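You operate a simulated robot arm through the tools that you are given. There is no shell and no other tool. Be economical: measure what you need, move in short steps, check, and stop when the job is done.

The job below is to be done with a simulated robot arm. You get a single attempt, and the scene is never put back.

JOB
Strap the orange pouch on to the folded boat.
Fine: lift it on to the wooden stand, slide it under both straps and pull both tight.

It is judged by the outcome, as a careful person would: the job done as asked, and still so three seconds after it is handed in. It fails if anything else is knocked over, pushed out of place, dropped, spilled or broken.

ROBOT AND FRAMES
A 7-joint arm with a two-finger parallel gripper on a trunk, on a base that drives. Base frame: it is fixed to the floor where the robot stands at the start and does not move with it; the origin is under the middle of the robot, x ahead of it, y to its left, z up; the surface under the hand at the start is at about z = 80. Lengths are in cm, angles in rad, forces in N, time in s.
Its first joint turns from -2.897 to 2.897 rad. Places, roughly: black tab on the folded boat's blue strap [50, 70, 100]; black tab on the folded boat's yellow strap [50, 50, 100]; top of the folded boat [70, 60, 100]; top of the wooden stand [70, 20, 100]. Payload 4.4 kg.
The TCP is the grasp point between the finger pads, 2.3 cm short of the fingertips. In the tool frame z runs along the fingers and y along their closing line. The gripper opens to 9.4 cm. The fingers are 3.8 cm wide and 1 cm thick; the gripper's body (5.4 by 9.6 cm) begins 3.9 cm behind the TCP.
Orientation is that of the tool frame in the base frame, as a unit quaternion [x, y, z, w]. With the fingers straight down and closing along the base's y, the tool's x points along the base's -x, its y along +y and its z along -z.

CONTROLS
- The arm moves only by the tool step_arm. Its argument "targets" is one flat list of numbers, 7 for each row, row after row: the shift along the tool's x, y, z in units of 40 mm (1.0 is 40 mm), then the turn, a rotation vector about the tool's x, y, z in units of 5 degrees (1.0 is 5 degrees), then the opening, from 0 (shut) to 1 (fully open). In form: [x, y, z, wx, wy, wz, hand, x, y, z, wx, wy, wz, hand, ...]. A call has 1 to 10 rows; each row shifts and turns the commanded pose from where the row before left it, along the tool's axes as they then stand. A call with a number of a shift or a turn outside -1 to 1 is refused whole. Each row takes 0.2 s and may step no farther than 5 cm and 0.15 rad from the row before; otherwise, or with a gripper value out of range, the whole call is refused. Where a pose cannot be reached the arm comes as near as it can. A force on the tool above 90 N (or 10 N above the force at the start of the call, whichever is more), or a blocked arm, ends the call early, and 0.2 s more pass. The fingers move at their own pace (about 10.8 cm/s each) and stop on an object; they squeeze with about 36 N. The grip force told is the motor's: it shows also when the fingers shut on nothing. Time passes only in rows, and 0.2 s behind the last, so rows that do not move let the fingers close. It gives the time, the measured TCP pose, the force on the tool (base axes), the opening and the grip force at its end, in the units of the frame above (readings bear some noise), with the torque about the TCP (base axes, N m) and any sound that the robot's microphone picked up.
- Cameras (640 x 400 px; columns grow to the right, rows downward): "scene" is now at [18.26, 25.48, 145.58]; the picture's right is [0.25, -0.97, 0.00], its down [-0.67, -0.17, -0.72] and it looks along [0.70, 0.18, -0.69] (base axes); focal length 255 px, centre (320, 200). "wrist" rides on the gripper at [8.6, 1.6, -7.4] in the tool frame; the picture's right is [-0.18, 0.98, 0.00], its down [-0.58, -0.11, -0.81] and it looks along [-0.79, -0.15, 0.59] (tool axes); focal length 243 px, centre (320, 200). There is no depth. A picture from a camera that has moved, and an enlarged one, comes with that camera's place and axes in the base frame and with its lens.
- grab_frame(camera): a new picture of that camera. No time passes.
- steer(legs): drives the robot by 1 to 6 legs, each [ahead, left, turn to the left] in cm, cm and rad, along the robot's own axes; the way and the turn of a leg run together, so that a leg with both is an arc; at most 150 cm and 3.142 rad a leg. The arm and the cameras ride along, it lands a little off, and it stops where it bumps. It gives what a move gives.
- pan_tilt(pan, tilt): turns the head with the scene camera to pan (to the left, within 2.094 rad either way) and tilt (down, from -0.506 to 1.204), counted from straight ahead of the robot. It gives what a move gives.
- close_up(camera, box): a new picture of the part [left, top, right, bottom] of that camera's present view, enlarged. No time passes.
- job_done(): hands the job in; it is judged then, once.

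Go step by step. Nothing tells you exact positions but the pictures and the camera data: compare them with the known pose of the tool, close in by small moves and look again before you grip or let go. The budget is 120 turns and 82 pictures, counting those below and the enlarged ones. Unless the task says otherwise, let go and move clear before handing in, and close with one line.

The tools are called as name(argument=value, ...) on one line, values as JSON. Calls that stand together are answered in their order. step_arm: Moves the arm, as the interface text tells. Its arguments: {"type":"object","properties":{"targets":{"type":"array","items":{"type":"number"}}},"required":["targets"]} The other tools are called the same way: steer (legs) drives the base; pan_tilt (pan, tilt) turns the head that bears the scene camera; grab_frame (camera) takes a picture; close_up (camera, box) takes an enlarged picture of a part of a camera's view; job_done () hands the job in.

At the start:

```text
t: 0.0
position: [50.58, 21.79, 127.58]
tool_rot: [0.001, 1.0, 0.001, 0.001]
contact_force: [-0.6, 0.4, -0.1]
torque: [0.05, 0.0, 0.0]
width: 9.42
grip_force: 0.1
robot x, y, heading: [0.04, 0.05, 0.006]
head pan, tilt: [0.251, 0.761]
```

scene: 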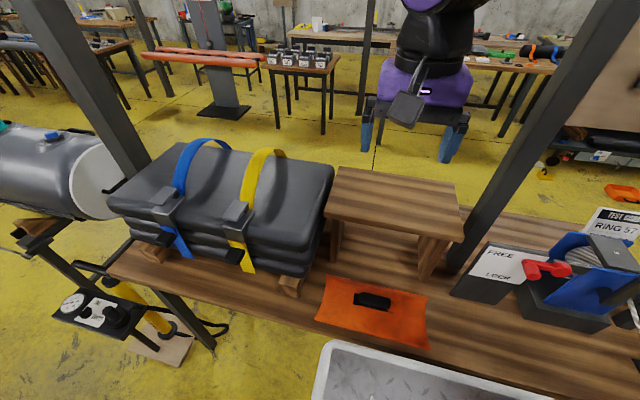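
wrist: 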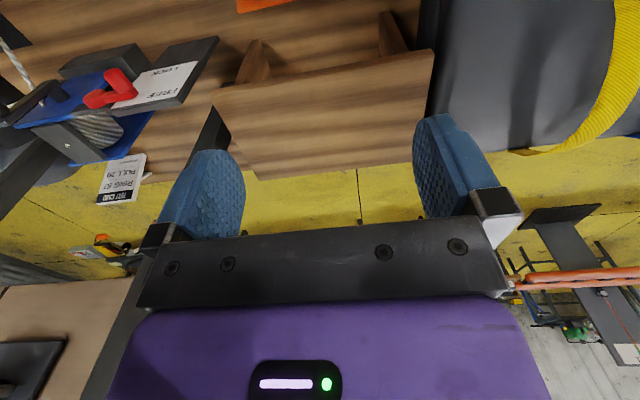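

The pouch, with a black handle on top, lies on the bench near [49, 20, 82]. The stand is behind it, and the boat with two strap loops is to the left. I'll look closer first.

close_up(camera="scene", box=[100, 120, 340, 300])

close_up(camera="scene", box=[290, 150, 490, 370])

```text
2.22 times, centred on (220, 210) of scene
camera zoom: at [18.26, 25.48, 145.58], right [0.25, -0.97, 0.0], down [-0.67, -0.17, -0.72], along [0.7, 0.18, -0.69], focal length 568 px, centre (542, 178)
```

zoom: 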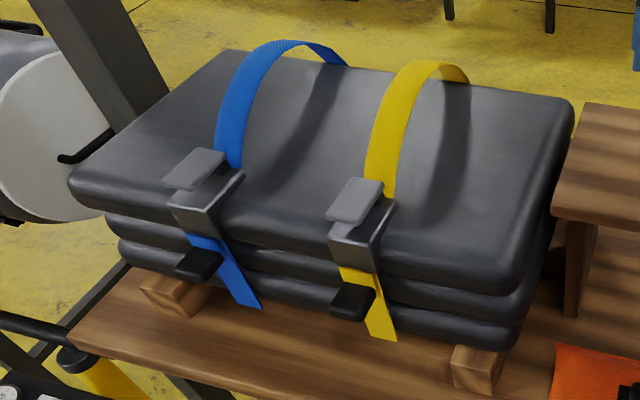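

```text
1.82 times, centred on (390, 260) of scene
camera zoom: at [18.26, 25.48, 145.58], right [0.25, -0.97, 0.0], down [-0.67, -0.17, -0.72], along [0.7, 0.18, -0.69], focal length 464 px, centre (193, 91)
```

zoom: 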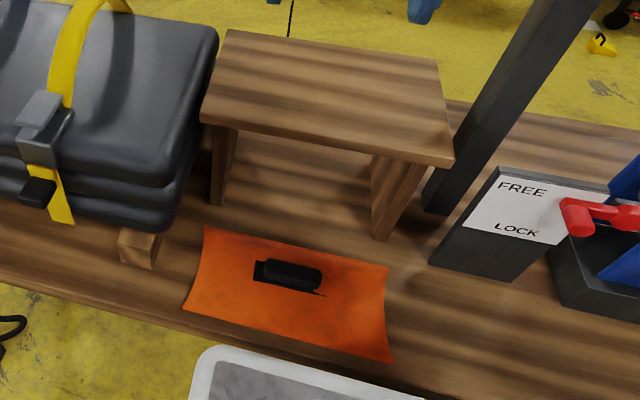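

The pouch spans about x 42–55, y 6–32, with its handle along y. The stand top covers x 60–80, y 3–35, level with the boat top at z≈100, and the strap arches peak near z 112. The pouch is too close to the robot, so I'll back up a little and shift left.

steer(legs=[[-8, 0, 0], [0, 14, 0]])

grab_frame(camera="scene")

grab_frame(camera="wrist")

```text
t: 2.0
position: [42.25, 36.04, 127.53]
tool_rot: [-0.002, 1.0, -0.001, 0.0]
contact_force: [-0.4, 0.2, 0.2]
torque: [0.01, -0.02, -0.01]
width: 9.41
grip_force: 0.0
robot x, y, heading: [-7.91, 14.47, 0.005]
head pan, tilt: [0.251, 0.761]
```

```text
77 pictures are left
camera scene: at [10.07, 39.65, 145.58], right [0.25, -0.97, 0.0], down [-0.67, -0.17, -0.72], along [0.7, 0.18, -0.69], focal length 255 px, centre (320, 200)
```

scene: 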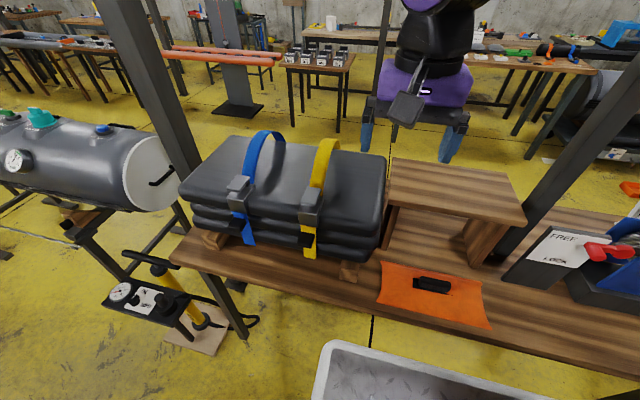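

```text
76 pictures are left
camera wrist: at [33.56, 37.65, 135.0], right [0.18, 0.98, 0.0], down [0.58, -0.11, 0.81], along [0.79, -0.15, -0.59], focal length 243 px, centre (320, 200)
```

wrist: 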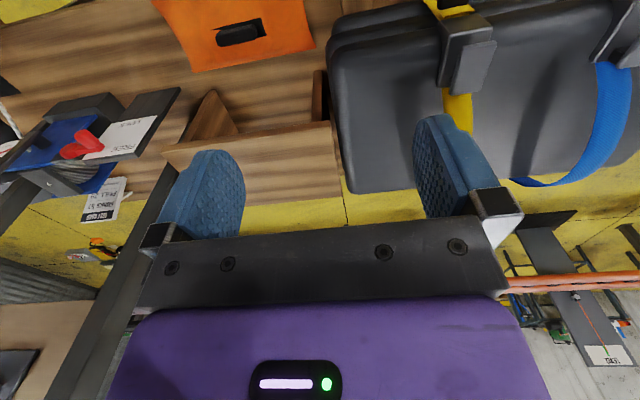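

The base move was clean and the pouch handle is at about [49.7, 19.3, 83]. Now I'll turn the hand 90° so the fingers close along x, across the handle.

step_arm(targets=[0, 0, 0, 0, 0, -1, 1, 0, 0, 0, 0, 0, -1, 1, 0, 0, 0, 0, 0, -1, 1, 0, 0, 0, 0, 0, -1, 1, 0, 0, 0, 0, 0, -1, 1, 0, 0, 0, 0, 0, -1, 1, 0, 0, 0, 0, 0, -1, 1, 0, 0, 0, 0, 0, -1, 1, 0, 0, 0, 0, 0, -1, 1])

step_arm(targets=[0, 0, 0, 0, 0, -1, 1, 0, 0, 0, 0, 0, -1, 1, 0, 0, 0, 0, 0, -1, 1, 0, 0, 0, 0, 0, -1, 1, 0, 0, 0, 0, 0, -1, 1, 0, 0, 0, 0, 0, -1, 1, 0, 0, 0, 0, 0, -1, 1, 0, 0, 0, 0, 0, -1, 1, 0, 0, 0, 0, 0, -1, 1])

```text
t: 4.0
position: [42.43, 35.95, 127.61]
tool_rot: [-0.385, 0.923, -0.001, 0.001]
contact_force: [0.4, -0.4, -0.6]
torque: [0.0, 0.02, 0.01]
width: 9.41
grip_force: 0.0
robot x, y, heading: [-8.13, 13.65, 0.002]
head pan, tilt: [0.251, 0.761]
```

```text
t: 6.0
position: [42.29, 36.08, 127.62]
tool_rot: [0.709, -0.705, 0.0, 0.0]
contact_force: [-0.1, -0.3, 0.0]
torque: [0.03, 0.01, 0.03]
width: 9.39
grip_force: 0.1
robot x, y, heading: [-8.14, 14.2, 0.002]
head pan, tilt: [0.251, 0.761]
```

Orientation is right (tool x = −y, tool y = −x). I'll move over the handle and partly descend.

step_arm(targets=[0.84, -0.366, 0, 0, 0, 0, 1, 0.84, -0.366, 0, 0, 0, 0, 1, 0.84, -0.366, 0, 0, 0, 0, 1, 0.84, -0.366, 0, 0, 0, 0, 1, 0.84, -0.366, 0, 0, 0, 0, 1, 0, 0, 1, 0, 0, 0, 1, 0, 0, 1, 0, 0, 0, 1, 0, 0, 1, 0, 0, 0, 1, 0, 0, 1, 0, 0, 0, 1, 0, 0, 1, 0, 0, 0, 1])

step_arm(targets=[0, 0, 1, 0, 0, 0, 1, 0, 0, 1, 0, 0, 0, 1, 0, 0, 1, 0, 0, 0, 1])

grab_frame(camera="wrist")

grab_frame(camera="scene")

```text
t: 8.2
position: [49.73, 19.31, 107.72]
tool_rot: [0.708, -0.706, 0.001, -0.001]
contact_force: [-0.8, -0.9, 0.9]
torque: [-0.01, -0.01, -0.01]
width: 9.41
grip_force: 0.1
robot x, y, heading: [-8.12, 14.19, 0.002]
head pan, tilt: [0.251, 0.761]
```

```text
t: 9.0
position: [49.51, 19.36, 95.8]
tool_rot: [0.707, -0.707, 0.0, -0.001]
contact_force: [-1.5, -0.1, 0.6]
torque: [-0.01, 0.0, -0.01]
width: 9.4
grip_force: 0.1
robot x, y, heading: [-8.08, 13.96, 0.001]
head pan, tilt: [0.251, 0.761]
```

```text
75 pictures are left
camera wrist: at [47.78, 10.68, 103.21], right [-0.98, 0.18, 0.0], down [0.11, 0.58, 0.81], along [0.15, 0.79, -0.59], focal length 243 px, centre (320, 200)
```

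wrist: 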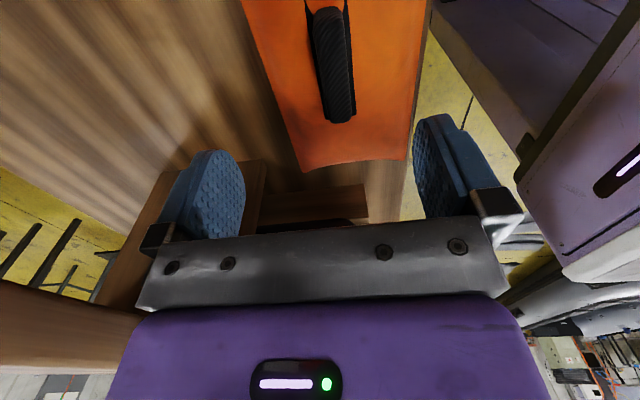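

```text
74 pictures are left
camera scene: at [10.02, 39.62, 145.6], right [0.25, -0.97, 0.0], down [-0.67, -0.17, -0.72], along [0.7, 0.18, -0.69], focal length 255 px, centre (320, 200)
```

scene: 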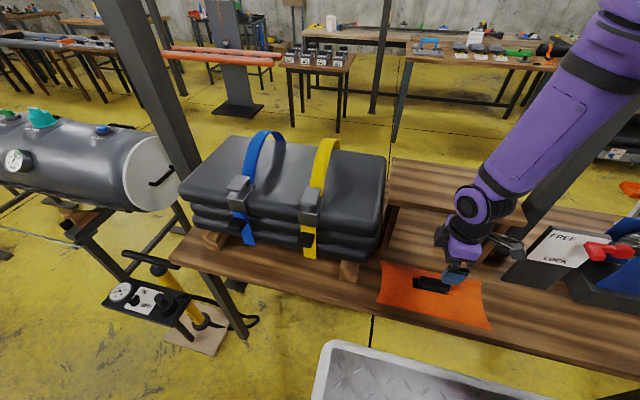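

The handle runs from about y 16 to 25 at x≈48.3. I'll correct by about 1 cm and descend to just above gripping height.

step_arm(targets=[-0.22, 0.3, 0.6, 0, 0, 0, 1, 0, 0, 0.9, 0, 0, 0, 1, 0, 0, 0.8, 0, 0, 0, 1])

grab_frame(camera="wrist")

close_up(camera="scene", box=[350, 200, 530, 350])

```text
t: 9.8
position: [48.32, 20.41, 86.5]
tool_rot: [0.708, -0.706, 0.0, -0.001]
contact_force: [0.2, 0.2, 1.1]
torque: [0.01, -0.06, 0.05]
width: 9.41
grip_force: 0.1
robot x, y, heading: [-7.82, 14.36, -0.0]
head pan, tilt: [0.251, 0.761]
```

```text
73 pictures are left
camera wrist: at [46.62, 11.69, 93.83], right [-0.98, 0.18, 0.0], down [0.11, 0.58, 0.81], along [0.15, 0.79, -0.59], focal length 243 px, centre (320, 200)
```

wrist: 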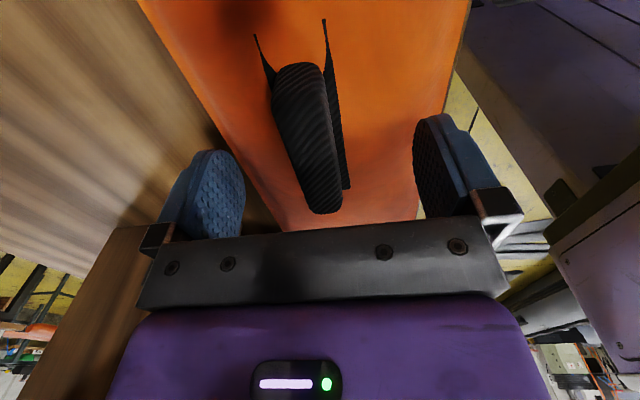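

```text
2.67 times, centred on (440, 275) of scene
camera zoom: at [10.04, 39.62, 145.59], right [0.25, -0.97, 0.0], down [-0.67, -0.17, -0.72], along [0.7, 0.18, -0.69], focal length 681 px, centre (0, 0)
```

zoom: 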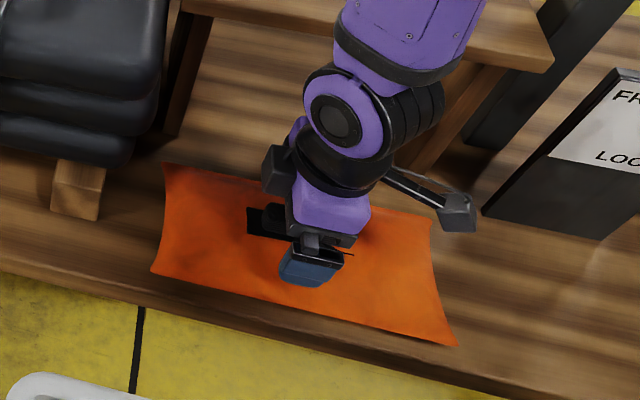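

The handle sits centred between the fingers. I'll go down 1.5 cm slowly, then 0.8 cm more, watching the force.

step_arm(targets=[0, 0, 0.2, 0, 0, 0, 1, 0, 0, 0.18, 0, 0, 0, 1])

grab_frame(camera="wrist")

```text
t: 10.3
position: [48.38, 20.19, 85.91]
tool_rot: [0.708, -0.706, 0.002, -0.001]
contact_force: [-4.3, 1.3, 57.2]
torque: [-0.03, 2.99, -0.04]
width: 9.37
grip_force: 0.1
robot x, y, heading: [-8.05, 14.31, 0.002]
head pan, tilt: [0.251, 0.761]
stopped in row 2: the force on the tool passed its limit at 136 N (the readings are from after the stop); the commanded pose is now the measured one
```

```text
71 pictures are left
camera wrist: at [46.61, 11.66, 93.31], right [-0.98, 0.18, 0.0], down [0.1, 0.58, 0.81], along [0.15, 0.79, -0.59], focal length 243 px, centre (320, 200)
```

wrist: 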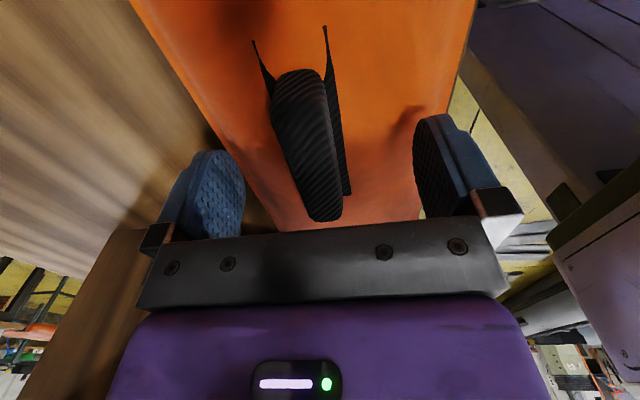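

The near finger touched the pouch's body at tip height of about z 83.6. I'll rise 3 mm and close on the handle.

step_arm(targets=[0, 0, -0.1, 0, 0, 0, 1, 0, 0, 0, 0, 0, 0, 0.4, 0, 0, 0, 0, 0, 0, 0, 0, 0, 0, 0, 0, 0, 0, 0, 0, 0, 0, 0, 0, 0, 0, 0, 0, 0, 0, 0, 0])

grab_frame(camera="wrist")

```text
t: 11.7
position: [48.49, 20.38, 86.18]
tool_rot: [0.708, -0.706, 0.001, -0.001]
contact_force: [0.9, 0.9, -0.2]
torque: [0.17, 0.03, -0.08]
width: 1.98
grip_force: 36.6
robot x, y, heading: [-8.1, 14.2, 0.004]
head pan, tilt: [0.251, 0.761]
```

```text
70 pictures are left
camera wrist: at [46.71, 11.72, 93.56], right [-0.98, 0.18, 0.0], down [0.1, 0.58, 0.81], along [0.15, 0.79, -0.59], focal length 243 px, centre (320, 200)
```

wrist: 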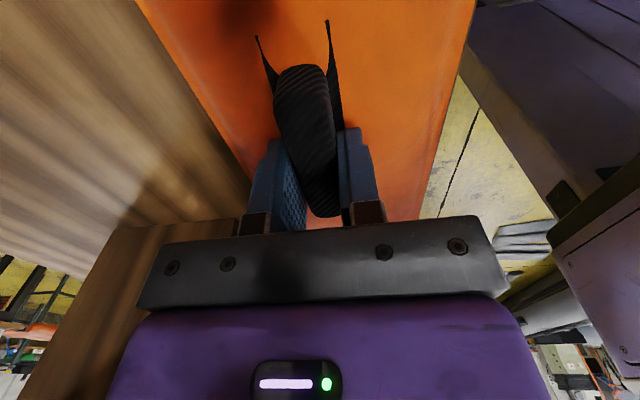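

The handle is gripped with a width of 1.98 cm. Lifting straight up.

step_arm(targets=[0, 0, -0.5, 0, 0, 0, 0, 0, 0, -0.8, 0, 0, 0, 0, 0, 0, -0.9, 0, 0, 0, 0, 0, 0, -0.9, 0, 0, 0, 0, 0, 0, -0.9, 0, 0, 0, 0, 0, 0, -0.9, 0, 0, 0, 0, 0, 0, -0.9, 0, 0, 0, 0, 0, 0, -0.7, 0, 0, 0, 0])

grab_frame(camera="scene")

grab_frame(camera="wrist")

```text
t: 13.5
position: [48.3, 20.41, 112.23]
tool_rot: [0.708, -0.706, 0.0, -0.001]
contact_force: [0.2, -0.8, -3.3]
torque: [0.02, 0.02, -0.01]
width: 1.96
grip_force: 36.3
robot x, y, heading: [-7.89, 13.83, 0.005]
head pan, tilt: [0.251, 0.761]
```

```text
69 pictures are left
camera scene: at [10.14, 39.65, 145.58], right [0.25, -0.97, 0.0], down [-0.67, -0.17, -0.72], along [0.7, 0.18, -0.69], focal length 255 px, centre (320, 200)
```

scene: 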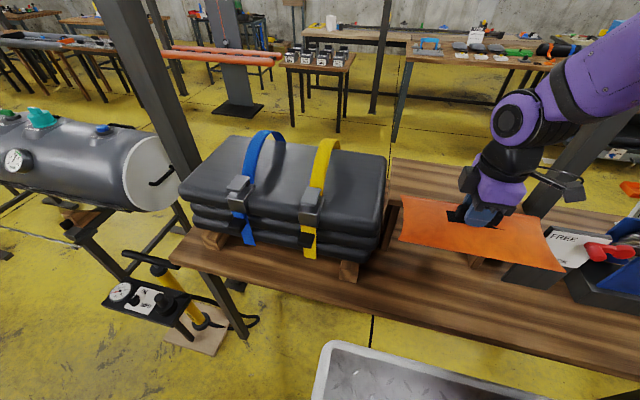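

```text
68 pictures are left
camera wrist: at [46.53, 11.66, 119.61], right [-0.98, 0.18, 0.0], down [0.1, 0.58, 0.81], along [0.15, 0.79, -0.59], focal length 243 px, centre (320, 200)
```

wrist: 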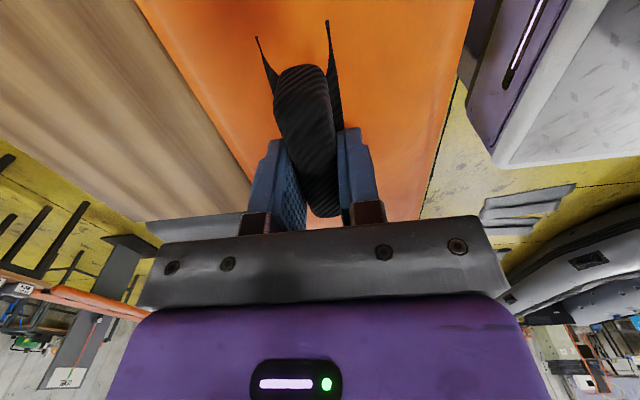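

The pouch is held level. Before swinging forward I'll check the arm's clearance from the post on the right.

pan_tilt(pan=-0.45, tilt=0.35)

grab_frame(camera="scene")

```text
t: 14.5
position: [48.25, 20.35, 112.15]
tool_rot: [0.709, -0.705, 0.001, 0.0]
contact_force: [-0.1, 0.2, -3.0]
torque: [0.01, -0.01, -0.01]
width: 1.98
grip_force: 36.2
robot x, y, heading: [-8.26, 13.98, 0.003]
head pan, tilt: [-0.45, 0.351]
```

```text
67 pictures are left
camera scene: at [10.51, 33.56, 149.23], right [-0.43, -0.9, 0.0], down [-0.31, 0.15, -0.94], along [0.85, -0.4, -0.34], focal length 255 px, centre (320, 200)
```

scene: 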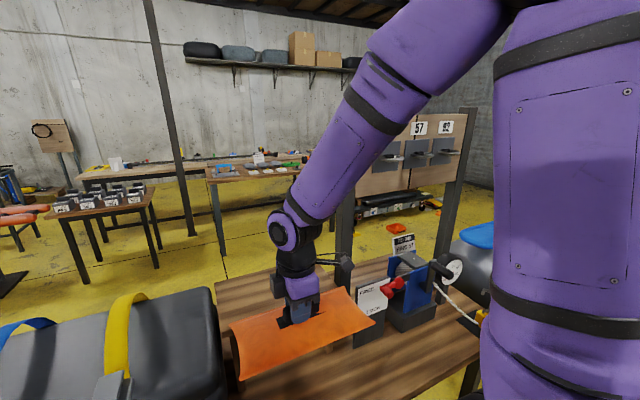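

The forearm stays in a vertical plane at y≈15–20, well clear of the post. Carrying the pouch forward over the stand to x≈70.

step_arm(targets=[0, -0.5, 0, 0, 0, 0, 0, 0, -0.8, 0, 0, 0, 0, 0, 0, -0.9, 0, 0, 0, 0, 0, 0, -0.9, 0, 0, 0, 0, 0, 0, -0.9, 0, 0, 0, 0, 0, 0, -0.9, 0, 0, 0, 0, 0, 0, -0.5, 0, 0, 0, 0, 0])

pan_tilt(pan=0.4, tilt=0.6)

grab_frame(camera="scene")

grab_frame(camera="wrist")

```text
t: 16.1
position: [69.9, 20.47, 112.19]
tool_rot: [0.708, -0.706, 0.001, -0.002]
contact_force: [-0.3, 0.4, -1.9]
torque: [0.05, -0.06, 0.0]
width: 2.01
grip_force: 36.4
robot x, y, heading: [-8.19, 13.84, 0.001]
head pan, tilt: [-0.45, 0.351]
```

```text
t: 17.3
position: [70.02, 20.35, 112.2]
tool_rot: [0.708, -0.706, 0.001, -0.002]
contact_force: [0.3, 0.4, -2.5]
torque: [-0.01, -0.02, 0.02]
width: 1.94
grip_force: 35.9
robot x, y, heading: [-8.09, 14.06, 0.001]
head pan, tilt: [0.4, 0.6]
```

```text
66 pictures are left
camera scene: at [10.25, 41.04, 146.96], right [0.39, -0.92, 0.0], down [-0.52, -0.22, -0.83], along [0.76, 0.32, -0.56], focal length 255 px, centre (320, 200)
```

scene: 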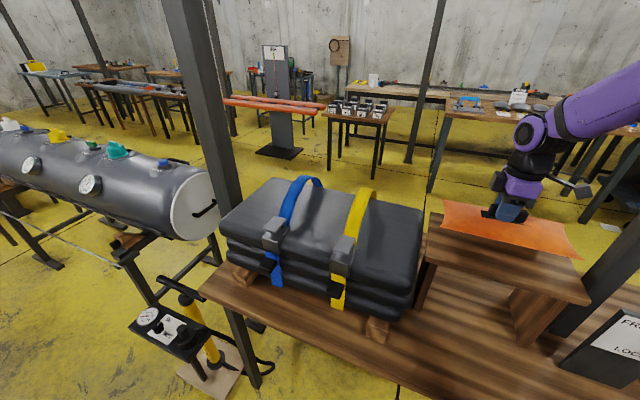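

```text
65 pictures are left
camera wrist: at [68.26, 11.76, 119.66], right [-0.98, 0.18, 0.0], down [0.1, 0.58, 0.81], along [0.15, 0.79, -0.59], focal length 243 px, centre (320, 200)
```

wrist: 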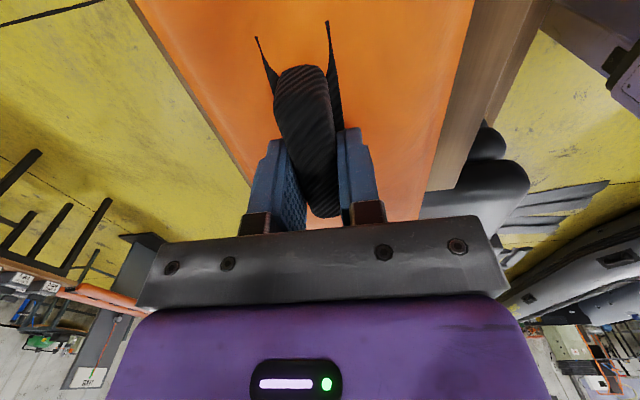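

The pouch is above the stand. I'll zoom in on the boat and straps to measure the arches.

close_up(camera="scene", box=[210, 160, 430, 320])

```text
2.50 times, centred on (320, 240) of scene
camera zoom: at [10.25, 41.04, 146.96], right [0.39, -0.92, 0.0], down [-0.52, -0.22, -0.83], along [0.76, 0.32, -0.56], focal length 638 px, centre (320, 100)
```

zoom: 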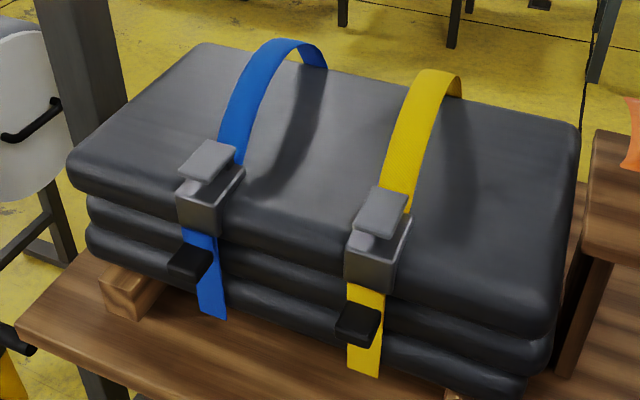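

Straps sit at y≈52 (yellow) and y≈71 (blue), spanning x≈57–81, with apex around x 68 and z 111. So I want the pouch centre at about x 68.7, y 61. I'll lower it onto the stand now.

step_arm(targets=[0, 0.3, 0.5, 0, 0, 0, 0, 0, 0, 0.5, 0, 0, 0, 0, 0, 0, 0.3, 0, 0, 0, 0, 0, 0, 0.15, 0, 0, 0, 0])

grab_frame(camera="scene")

```text
t: 18.0
position: [69.08, 20.56, 109.07]
tool_rot: [0.708, -0.706, 0.007, -0.008]
contact_force: [-7.1, -2.1, 34.6]
torque: [-0.75, 1.73, 0.03]
width: 1.99
grip_force: 36.4
robot x, y, heading: [-8.46, 13.94, 0.004]
head pan, tilt: [0.4, 0.6]
stopped in row 3: the force on the tool passed its limit at 113 N (the readings are from after the stop); the commanded pose is now the measured one
```

```text
63 pictures are left
camera scene: at [10.07, 41.02, 146.98], right [0.39, -0.92, 0.0], down [-0.52, -0.22, -0.83], along [0.76, 0.32, -0.56], focal length 255 px, centre (320, 200)
```

scene: 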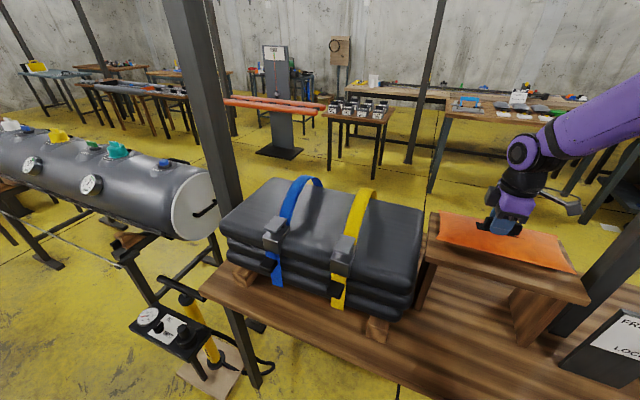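

Contact came at TCP z≈109.3, so the stand top is really at z≈103. That shifts my estimates: the straps span x≈55–77, centred near 66. I'll rise a few mm and move to x≈66.5, then look.

step_arm(targets=[0, 0, -0.15, 0, 0, 0, 0, 0, 0.35, 0, 0, 0, 0, 0, 0, 0.3, 0, 0, 0, 0, 0])

grab_frame(camera="wrist")

close_up(camera="scene", box=[330, 170, 600, 340])

```text
t: 18.8
position: [66.55, 20.44, 109.33]
tool_rot: [0.708, -0.706, 0.005, -0.006]
contact_force: [-0.7, -0.3, -2.8]
torque: [0.01, 0.02, -0.01]
width: 1.98
grip_force: 35.7
robot x, y, heading: [-8.0, 13.81, 0.005]
head pan, tilt: [0.4, 0.6]
```

```text
62 pictures are left
camera wrist: at [64.68, 11.82, 116.57], right [-0.98, 0.18, -0.02], down [0.09, 0.58, 0.81], along [0.16, 0.79, -0.59], focal length 243 px, centre (320, 200)
```

wrist: 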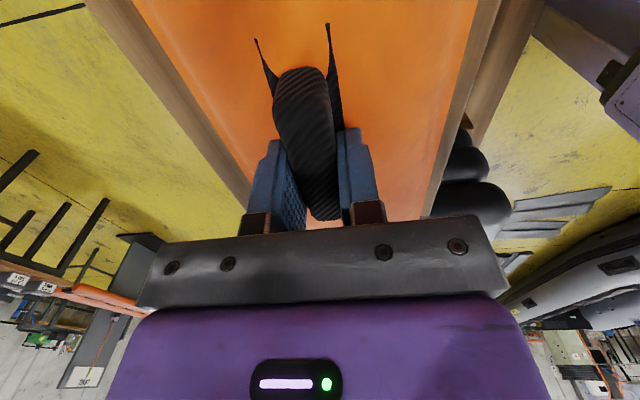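

```text
2.35 times, centred on (465, 255) of scene
camera zoom: at [10.26, 41.05, 146.96], right [0.39, -0.92, 0.0], down [-0.52, -0.22, -0.82], along [0.76, 0.32, -0.57], focal length 601 px, centre (-21, 71)
```

zoom: 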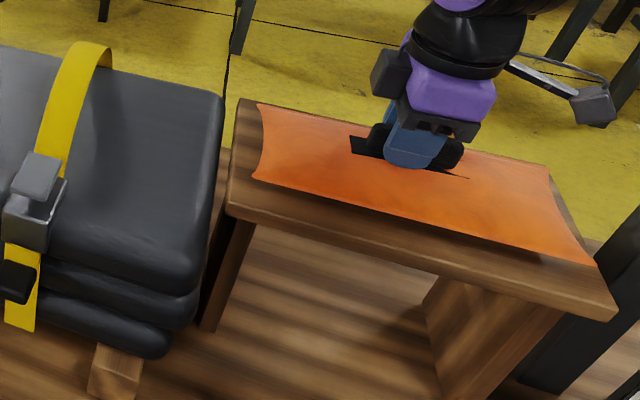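

The pouch sits squarely over the stand. I'll lift about 1 cm and slide it left until its leading end is just short of the yellow strap, then look.

step_arm(targets=[0, 0, -0.2, 0, 0, 0, 0, -0.6, 0, 0, 0, 0, 0, 0, -0.8, 0, 0, 0, 0, 0, 0, -0.8, 0, 0, 0, 0, 0, 0, -0.6, 0, 0, 0, 0, 0, 0])

grab_frame(camera="wrist")

close_up(camera="scene", box=[240, 160, 520, 330])

```text
t: 20.0
position: [66.39, 31.62, 109.86]
tool_rot: [0.709, -0.706, 0.005, -0.007]
contact_force: [-0.4, -0.1, -3.0]
torque: [0.05, -0.01, 0.0]
width: 1.96
grip_force: 35.8
robot x, y, heading: [-8.56, 13.75, 0.004]
head pan, tilt: [0.4, 0.6]
```

```text
60 pictures are left
camera wrist: at [64.54, 23.02, 117.35], right [-0.98, 0.18, -0.02], down [0.09, 0.58, 0.81], along [0.16, 0.79, -0.59], focal length 243 px, centre (320, 200)
```

wrist: 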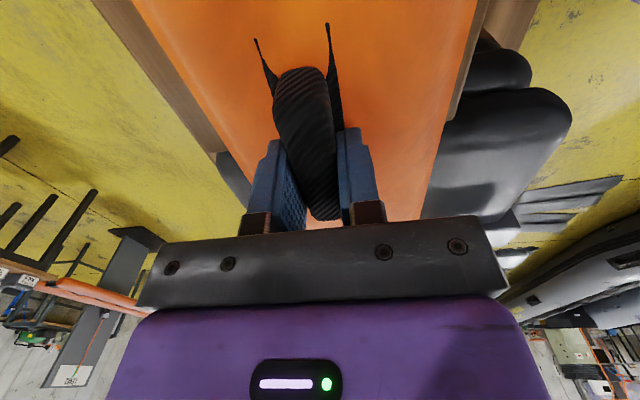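

```text
2.29 times, centred on (380, 245) of scene
camera zoom: at [10.24, 41.0, 146.97], right [0.39, -0.92, 0.0], down [-0.52, -0.22, -0.83], along [0.76, 0.32, -0.56], focal length 584 px, centre (183, 97)
```

zoom: 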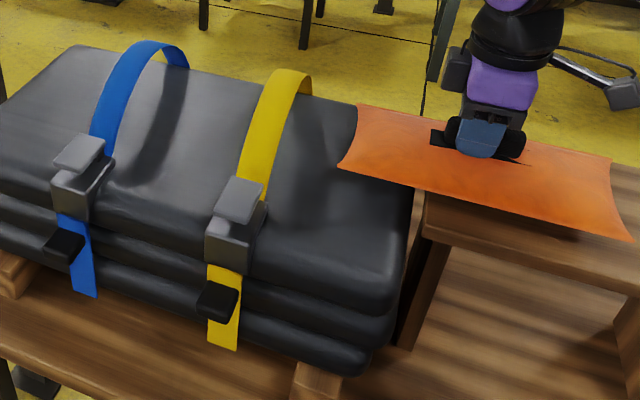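

The pouch now overlaps the boat's right end and lies about 1 cm behind the arch centre. I'll shift it 1.2 cm towards the front and slide its leading end under the yellow strap.

step_arm(targets=[-0.2, 0.3, 0.1, 0, 0, 0, 0, -0.5, 0, 0, 0, 0, 0, 0, -0.5, 0, 0, 0, 0, 0, 0, -0.5, 0, 0, 0, 0, 0, 0, -0.5, 0, 0, 0, 0, 0, 0])

grab_frame(camera="wrist")

close_up(camera="scene", box=[240, 160, 520, 330])

```text
t: 21.2
position: [65.29, 40.38, 109.51]
tool_rot: [0.709, -0.706, 0.006, -0.007]
contact_force: [-0.2, 0.8, -2.5]
torque: [0.04, -0.02, 0.03]
width: 1.99
grip_force: 36.0
robot x, y, heading: [-7.98, 14.46, 0.009]
head pan, tilt: [0.4, 0.6]
```

```text
58 pictures are left
camera wrist: at [63.48, 31.74, 117.03], right [-0.98, 0.18, -0.02], down [0.09, 0.58, 0.81], along [0.16, 0.79, -0.59], focal length 243 px, centre (320, 200)
```

wrist: 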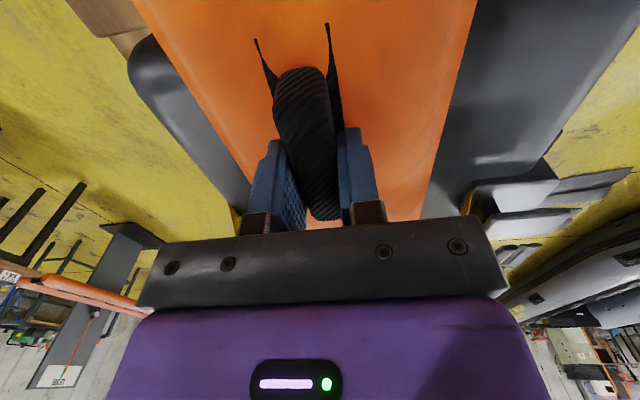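

```text
2.29 times, centred on (380, 245) of scene
camera zoom: at [10.24, 41.02, 146.96], right [0.39, -0.92, 0.0], down [-0.52, -0.22, -0.83], along [0.76, 0.32, -0.56], focal length 584 px, centre (183, 97)
```

zoom: 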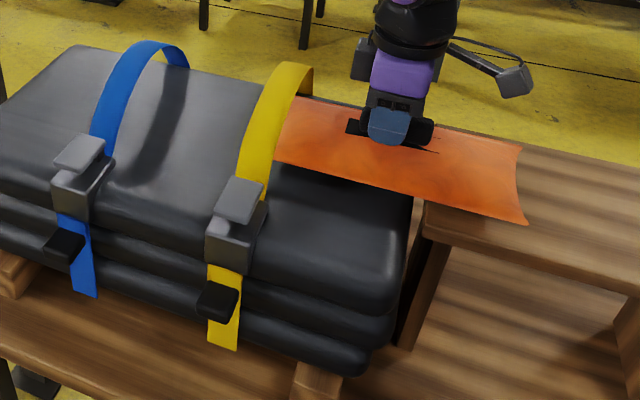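

The leading end is under the yellow strap with no contact force. I'll slide 2.5 cm more, then lower until it rests.

step_arm(targets=[-0.32, 0, 0, 0, 0, 0, 0, -0.32, 0, 0, 0, 0, 0, 0, 0, 0, 0, 0, 0, 0, 0])

step_arm(targets=[0, 0, 0.05, 0, 0, 0, 0, 0, 0, 0.05, 0, 0, 0, 0, 0, 0, 0, 0, 0, 0, 0])

```text
t: 22.0
position: [65.18, 42.96, 109.6]
tool_rot: [0.708, -0.706, 0.006, -0.007]
contact_force: [0.4, 0.7, -2.8]
torque: [0.03, 0.01, -0.01]
width: 1.98
grip_force: 35.9
robot x, y, heading: [-8.5, 13.81, 0.007]
head pan, tilt: [0.4, 0.6]
```

```text
t: 22.8
position: [65.24, 42.94, 109.1]
tool_rot: [0.709, -0.706, 0.006, -0.006]
contact_force: [-1.2, 0.1, -4.4]
torque: [-0.02, -0.04, -0.02]
width: 1.97
grip_force: 35.5
robot x, y, heading: [-7.94, 14.01, 0.005]
head pan, tilt: [0.4, 0.6]
```

Still hanging free, so I'll lower in small steps to contact.

step_arm(targets=[0, 0, 0.06, 0, 0, 0, 0, 0, 0, 0, 0, 0, 0, 0])

step_arm(targets=[0, 0, 0.06, 0, 0, 0, 0, 0, 0, 0, 0, 0, 0, 0])

step_arm(targets=[0, 0, 0.06, 0, 0, 0, 0, 0, 0, 0, 0, 0, 0, 0])

```text
t: 23.4
position: [65.21, 43.07, 108.99]
tool_rot: [0.708, -0.706, 0.005, -0.007]
contact_force: [0.3, 0.2, 5.4]
torque: [-0.67, 0.38, 0.08]
width: 1.95
grip_force: 36.4
robot x, y, heading: [-8.16, 14.04, 0.003]
head pan, tilt: [0.4, 0.6]
```

```text
t: 24.0
position: [65.33, 43.03, 108.91]
tool_rot: [0.708, -0.706, 0.006, -0.008]
contact_force: [6.1, -1.3, 26.9]
torque: [-0.61, 1.51, 0.07]
width: 2.0
grip_force: 36.2
robot x, y, heading: [-8.54, 14.15, 0.004]
head pan, tilt: [0.4, 0.6]
```

```text
t: 24.6
position: [65.44, 42.96, 108.91]
tool_rot: [0.708, -0.706, 0.006, -0.009]
contact_force: [11.3, -3.7, 64.6]
torque: [-1.34, 1.64, 0.3]
width: 2.01
grip_force: 35.6
robot x, y, heading: [-7.9, 14.12, 0.008]
head pan, tilt: [0.4, 0.6]
```

It's resting, so boat and stand are level at z≈103. I'll relieve the pressure, open, and retreat straight up.

step_arm(targets=[0, 0, -0.12, 0, 0, 0, 0, 0, 0, 0, 0, 0, 0, 0.5, 0, 0, 0, 0, 0, 0, 0.5, 0, 0, -0.5, 0, 0, 0, 0.5, 0, 0, -1, 0, 0, 0, 0.5, 0, 0, -1, 0, 0, 0, 0.5])

grab_frame(camera="scene")

grab_frame(camera="wrist")

```text
t: 26.0
position: [65.02, 43.37, 119.0]
tool_rot: [0.708, -0.706, 0.004, -0.006]
contact_force: [0.4, 0.6, 0.3]
torque: [0.02, 0.04, 0.0]
width: 4.7
grip_force: 0.1
robot x, y, heading: [-8.61, 14.09, 0.008]
head pan, tilt: [0.4, 0.6]
```

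```text
56 pictures are left
camera scene: at [10.26, 41.06, 146.95], right [0.39, -0.92, 0.0], down [-0.52, -0.22, -0.82], along [0.76, 0.32, -0.57], focal length 255 px, centre (320, 200)
```

scene: 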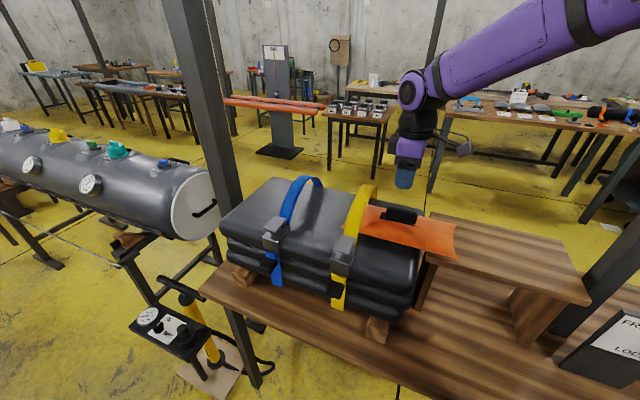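

```text
55 pictures are left
camera wrist: at [63.28, 34.62, 126.42], right [-0.98, 0.18, -0.02], down [0.09, 0.58, 0.81], along [0.15, 0.79, -0.59], focal length 243 px, centre (320, 200)
```

wrist: 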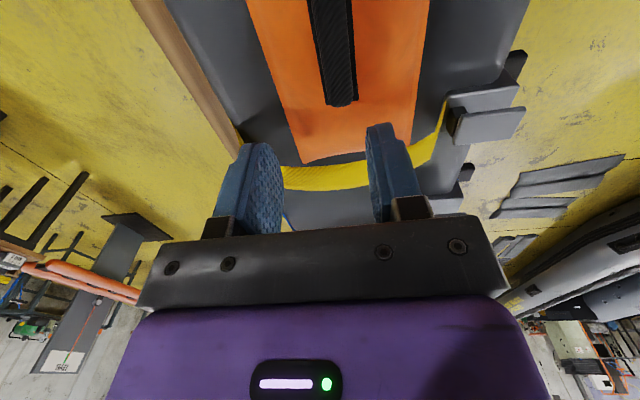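

The pouch rests half on the boat with its leading end under the yellow strap. Next I'll go behind its right end (y≈30), lower the spread fingers and push it left with both.

step_arm(targets=[0.85, 0, 0, 0, 0, 0, 0.75, 0.85, 0, 0, 0, 0, 0, 0.75, 0.85, 0, 0, 0, 0, 0, 0.75, 0.85, 0, 0, 0, 0, 0, 0.75, 0.95, 0, 0, 0, 0, 0, 0.75, 0, 0, 0.9, 0, 0, 0, 0.75, 0, 0, 0.9, 0, 0, 0, 0.75, 0, 0, 0.6, 0, 0, 0, 0.75])

grab_frame(camera="wrist")

close_up(camera="scene", box=[300, 140, 540, 300])

```text
t: 27.8
position: [65.16, 25.38, 109.56]
tool_rot: [0.708, -0.706, 0.005, -0.007]
contact_force: [0.1, 0.6, -0.2]
torque: [-0.02, -0.02, 0.01]
width: 7.06
grip_force: 0.2
robot x, y, heading: [-8.24, 14.6, 0.002]
head pan, tilt: [0.4, 0.6]
```

```text
54 pictures are left
camera wrist: at [63.35, 16.77, 116.91], right [-0.98, 0.18, -0.02], down [0.09, 0.58, 0.81], along [0.16, 0.79, -0.59], focal length 243 px, centre (320, 200)
```

wrist: 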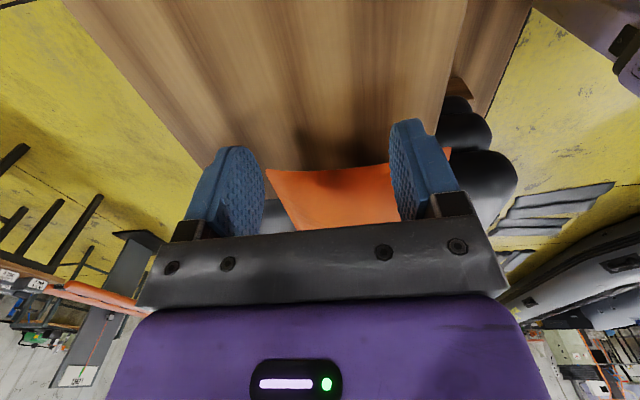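

```text
2.50 times, centred on (420, 220) of scene
camera zoom: at [10.19, 41.04, 146.97], right [0.39, -0.92, 0.0], down [-0.52, -0.22, -0.83], along [0.76, 0.32, -0.56], focal length 638 px, centre (70, 150)
```

zoom: 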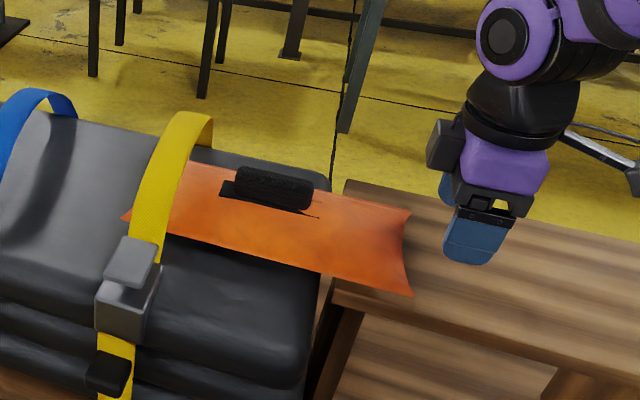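

The pouch's right end is at y≈28–29 and its x centre is about 65.4. I'm lowering the fingers beside it to z≈106.4 and then starting the push.

step_arm(targets=[0.1, 0, 0.4, 0, 0, 0, 0.75, 0, 0, 0.3, 0, 0, 0, 0.75, 0, 0, 0.08, 0, 0, 0, 0.75])

step_arm(targets=[-0.3, 0, 0, 0, 0, 0, 0.75, -0.4, 0, 0, 0, 0, 0, 0.75, -0.4, 0, 0, 0, 0, 0, 0.75, -0.4, 0, 0, 0, 0, 0, 0.75, 0, 0, 0, 0, 0, 0, 0.75])

grab_frame(camera="wrist")

close_up(camera="scene", box=[240, 140, 520, 320])

```text
t: 28.6
position: [65.48, 25.19, 106.22]
tool_rot: [0.708, -0.706, 0.005, -0.007]
contact_force: [0.9, 0.5, 0.1]
torque: [0.0, -0.01, -0.02]
width: 7.05
grip_force: 0.0
robot x, y, heading: [-8.38, 14.34, -0.003]
head pan, tilt: [0.4, 0.6]
```

```text
t: 29.8
position: [65.41, 31.23, 106.26]
tool_rot: [0.708, -0.706, 0.005, -0.006]
contact_force: [0.6, -1.1, 0.0]
torque: [0.03, 0.04, 0.04]
width: 7.02
grip_force: 0.1
robot x, y, heading: [-8.02, 14.02, 0.004]
head pan, tilt: [0.4, 0.6]
```

```text
52 pictures are left
camera wrist: at [63.55, 22.52, 113.69], right [-0.98, 0.18, -0.02], down [0.09, 0.58, 0.81], along [0.16, 0.79, -0.59], focal length 243 px, centre (320, 200)
```

wrist: 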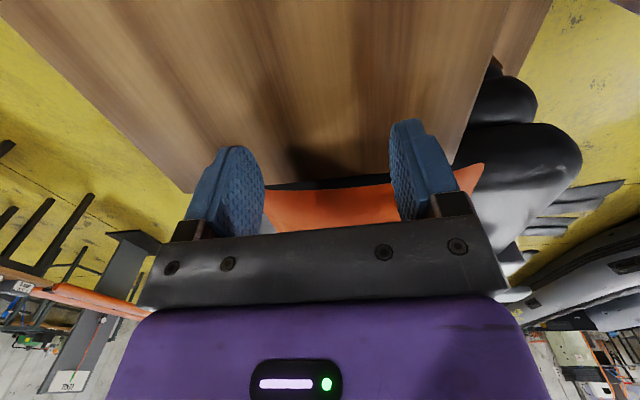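

```text
2.22 times, centred on (380, 230) of scene
camera zoom: at [10.23, 41.04, 146.96], right [0.39, -0.92, 0.0], down [-0.52, -0.22, -0.83], along [0.76, 0.32, -0.56], focal length 568 px, centre (187, 133)
```

zoom: 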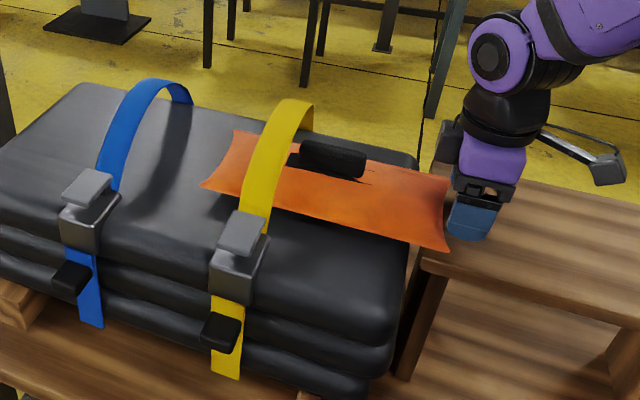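

The pouch slides straight: centre is now at y≈46, x≈64.6, with no yaw. Another 8 cm of push, then I'll check.

step_arm(targets=[-0.3, 0, 0, 0, 0, 0, 0.75, -0.4, 0, 0, 0, 0, 0, 0.75, -0.4, 0, 0, 0, 0, 0, 0.75, -0.4, 0, 0, 0, 0, 0, 0.75, -0.4, 0, 0, 0, 0, 0, 0.75, 0, 0, 0, 0, 0, 0, 0.75])

grab_frame(camera="wrist")

close_up(camera="scene", box=[200, 140, 480, 320])

```text
t: 31.2
position: [65.24, 38.83, 106.17]
tool_rot: [0.708, -0.706, 0.006, -0.008]
contact_force: [0.3, -1.4, -0.5]
torque: [-0.02, -0.04, 0.04]
width: 7.05
grip_force: 0.0
robot x, y, heading: [-8.11, 14.14, 0.003]
head pan, tilt: [0.4, 0.6]
```

```text
50 pictures are left
camera wrist: at [63.46, 30.09, 113.62], right [-0.98, 0.18, -0.02], down [0.09, 0.58, 0.81], along [0.16, 0.79, -0.59], focal length 243 px, centre (320, 200)
```

wrist: 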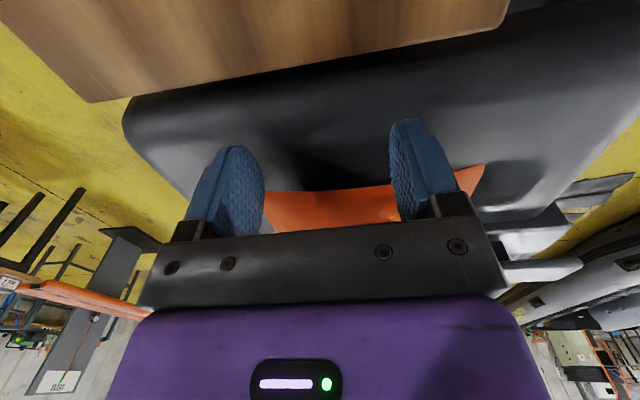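

```text
2.22 times, centred on (340, 230) of scene
camera zoom: at [10.23, 41.04, 146.96], right [0.39, -0.92, 0.0], down [-0.52, -0.22, -0.83], along [0.76, 0.32, -0.56], focal length 568 px, centre (276, 133)
```

zoom: 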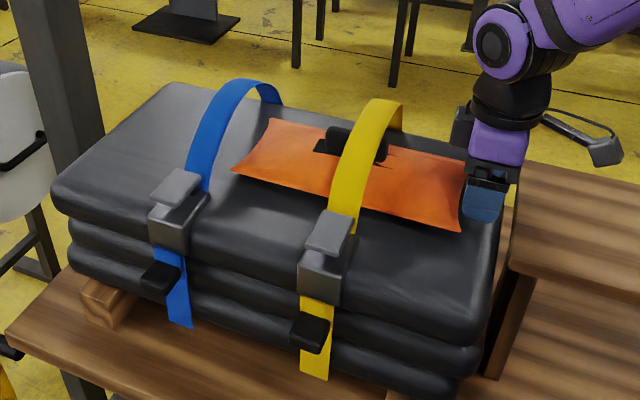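

It's sliding cleanly, with the handle under the yellow strap. Pushing 5 cm more.

step_arm(targets=[-0.25, 0, 0, 0, 0, 0, 0.75, -0.35, 0, 0, 0, 0, 0, 0.75, -0.35, 0, 0, 0, 0, 0, 0.75, -0.3, 0, 0, 0, 0, 0, 0.75, 0, 0, 0, 0, 0, 0, 0.75])

grab_frame(camera="wrist")

close_up(camera="scene", box=[200, 140, 480, 320])

```text
t: 32.4
position: [65.33, 43.77, 106.39]
tool_rot: [0.708, -0.706, 0.005, -0.006]
contact_force: [0.7, -0.8, -0.2]
torque: [0.01, -0.01, -0.04]
width: 7.05
grip_force: 0.0
robot x, y, heading: [-8.28, 13.94, 0.004]
head pan, tilt: [0.4, 0.6]
```

```text
48 pictures are left
camera wrist: at [63.5, 35.14, 113.59], right [-0.98, 0.18, -0.02], down [0.09, 0.58, 0.81], along [0.16, 0.79, -0.59], focal length 243 px, centre (320, 200)
```

wrist: 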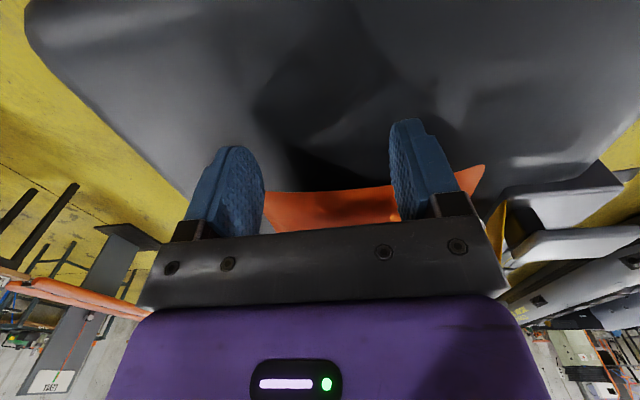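

```text
2.22 times, centred on (340, 230) of scene
camera zoom: at [10.23, 41.05, 146.96], right [0.39, -0.92, 0.0], down [-0.52, -0.22, -0.83], along [0.76, 0.32, -0.56], focal length 568 px, centre (276, 133)
```

zoom: 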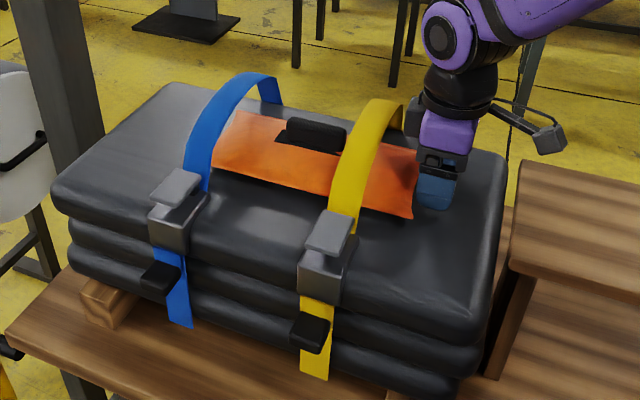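

The blue strap is now over the leading end. The handle centre is near y 58.5 and the mid-point between straps is about 61, so I'll push 2.5 cm more.

step_arm(targets=[-0.2, 0, 0, 0, 0, 0, 0.75, -0.2, 0, 0, 0, 0, 0, 0.75, -0.2, 0, 0, 0, 0, 0, 0.75, 0, 0, 0, 0, 0, 0, 0.75])

close_up(camera="scene", box=[200, 140, 480, 320])

```text
t: 33.4
position: [65.38, 46.35, 106.28]
tool_rot: [0.709, -0.705, 0.005, -0.007]
contact_force: [-0.1, 0.9, 0.6]
torque: [-0.01, 0.03, 0.0]
width: 7.06
grip_force: 0.0
robot x, y, heading: [-8.17, 14.39, 0.002]
head pan, tilt: [0.4, 0.6]
```

```text
2.22 times, centred on (340, 230) of scene
camera zoom: at [10.23, 41.05, 146.96], right [0.39, -0.92, 0.0], down [-0.52, -0.22, -0.83], along [0.76, 0.32, -0.56], focal length 568 px, centre (276, 133)
```

zoom: 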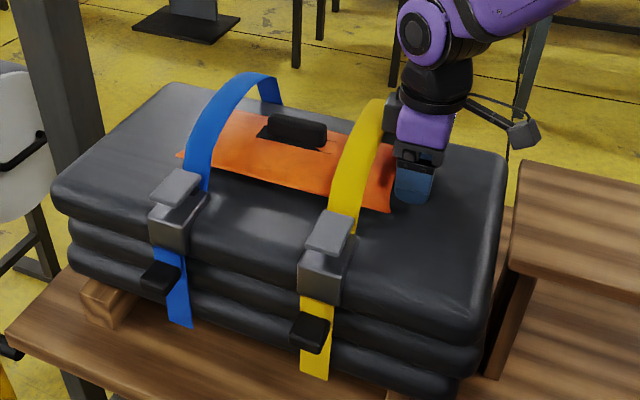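

The pouch is under both straps and roughly symmetric, with y about 47.7–74.5 against straps at 52 and 71. I'll retreat to the right, rise, and turn the hand back to work on the tabs.

step_arm(targets=[0.5, 0, 0, 0, 0, 0, 0.75, 0.5, 0, -0.3, 0, 0, 0, 0.75, 0, 0, -0.9, 0, 0, 0, 0.75, 0, 0, -1, 0, 0, 0, 0.75, 0, 0, -1, 0, 0, 0, 0.75, 0, 0, -1, 0, 0, 0, 0.75])

step_arm(targets=[0, 0.5, 0, 0, 0, 1, 0.75, 0, 0.5, 0, 0, 0, 1, 0.75, 0, 0.5, 0, 0, 0, 1, 0.75, 0, 0, 0, 0, 0, 1, 0.75, 0, 0, 0, 0, 0, 1, 0.75, 0, 0, 0, 0, 0, 1, 0.75, 0, 0, 0, 0, 0, 1, 0.75, 0, 0, 0, 0, 0, 1, 0.75, 0, 0, 0, 0, 0, 1, 0.75])

step_arm(targets=[0, 0, 0, 0, 0, 1, 0.75, 0, 0, 0, 0, 0, 1, 0.75, 0, 0, 0, 0, 0, 1, 0.75, 0, 0, 0, 0, 0, 1, 0.75, 0, 0, 0, 0, 0, 1, 0.75, 0, 0, 0, 0, 0, 1, 0.75, 0, 0, 0, 0, 0, 1, 0.75, 0, 0, 0, 0, 0, 1, 0.75, 0, 0, 0, 0, 0, 1, 0.75])

close_up(camera="scene", box=[200, 140, 480, 320])

```text
t: 34.8
position: [65.06, 42.25, 123.05]
tool_rot: [0.709, -0.706, 0.005, -0.007]
contact_force: [-0.6, 0.7, -0.6]
torque: [-0.02, 0.04, -0.02]
width: 7.06
grip_force: 0.0
robot x, y, heading: [-8.36, 14.31, 0.005]
head pan, tilt: [0.4, 0.6]
```

```text
t: 36.8
position: [59.08, 42.71, 123.02]
tool_rot: [-0.384, 0.923, -0.002, 0.008]
contact_force: [0.0, 0.1, -0.2]
torque: [0.02, 0.02, 0.01]
width: 7.05
grip_force: 0.0
robot x, y, heading: [-8.31, 14.24, 0.001]
head pan, tilt: [0.4, 0.6]
```

```text
t: 38.8
position: [58.91, 42.77, 122.85]
tool_rot: [-0.002, 1.0, 0.001, 0.009]
contact_force: [0.0, 0.7, 0.3]
torque: [-0.03, -0.01, -0.02]
width: 7.06
grip_force: 0.1
robot x, y, heading: [-7.79, 14.28, 0.006]
head pan, tilt: [0.4, 0.6]
```

```text
2.22 times, centred on (340, 230) of scene
camera zoom: at [10.23, 41.05, 146.96], right [0.39, -0.92, 0.0], down [-0.52, -0.22, -0.83], along [0.76, 0.32, -0.56], focal length 568 px, centre (276, 133)
```

zoom: 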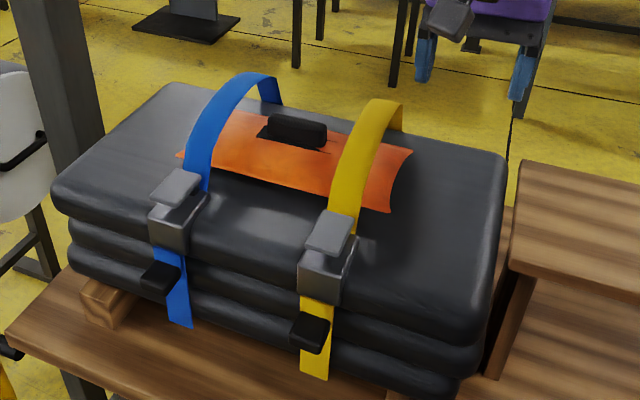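

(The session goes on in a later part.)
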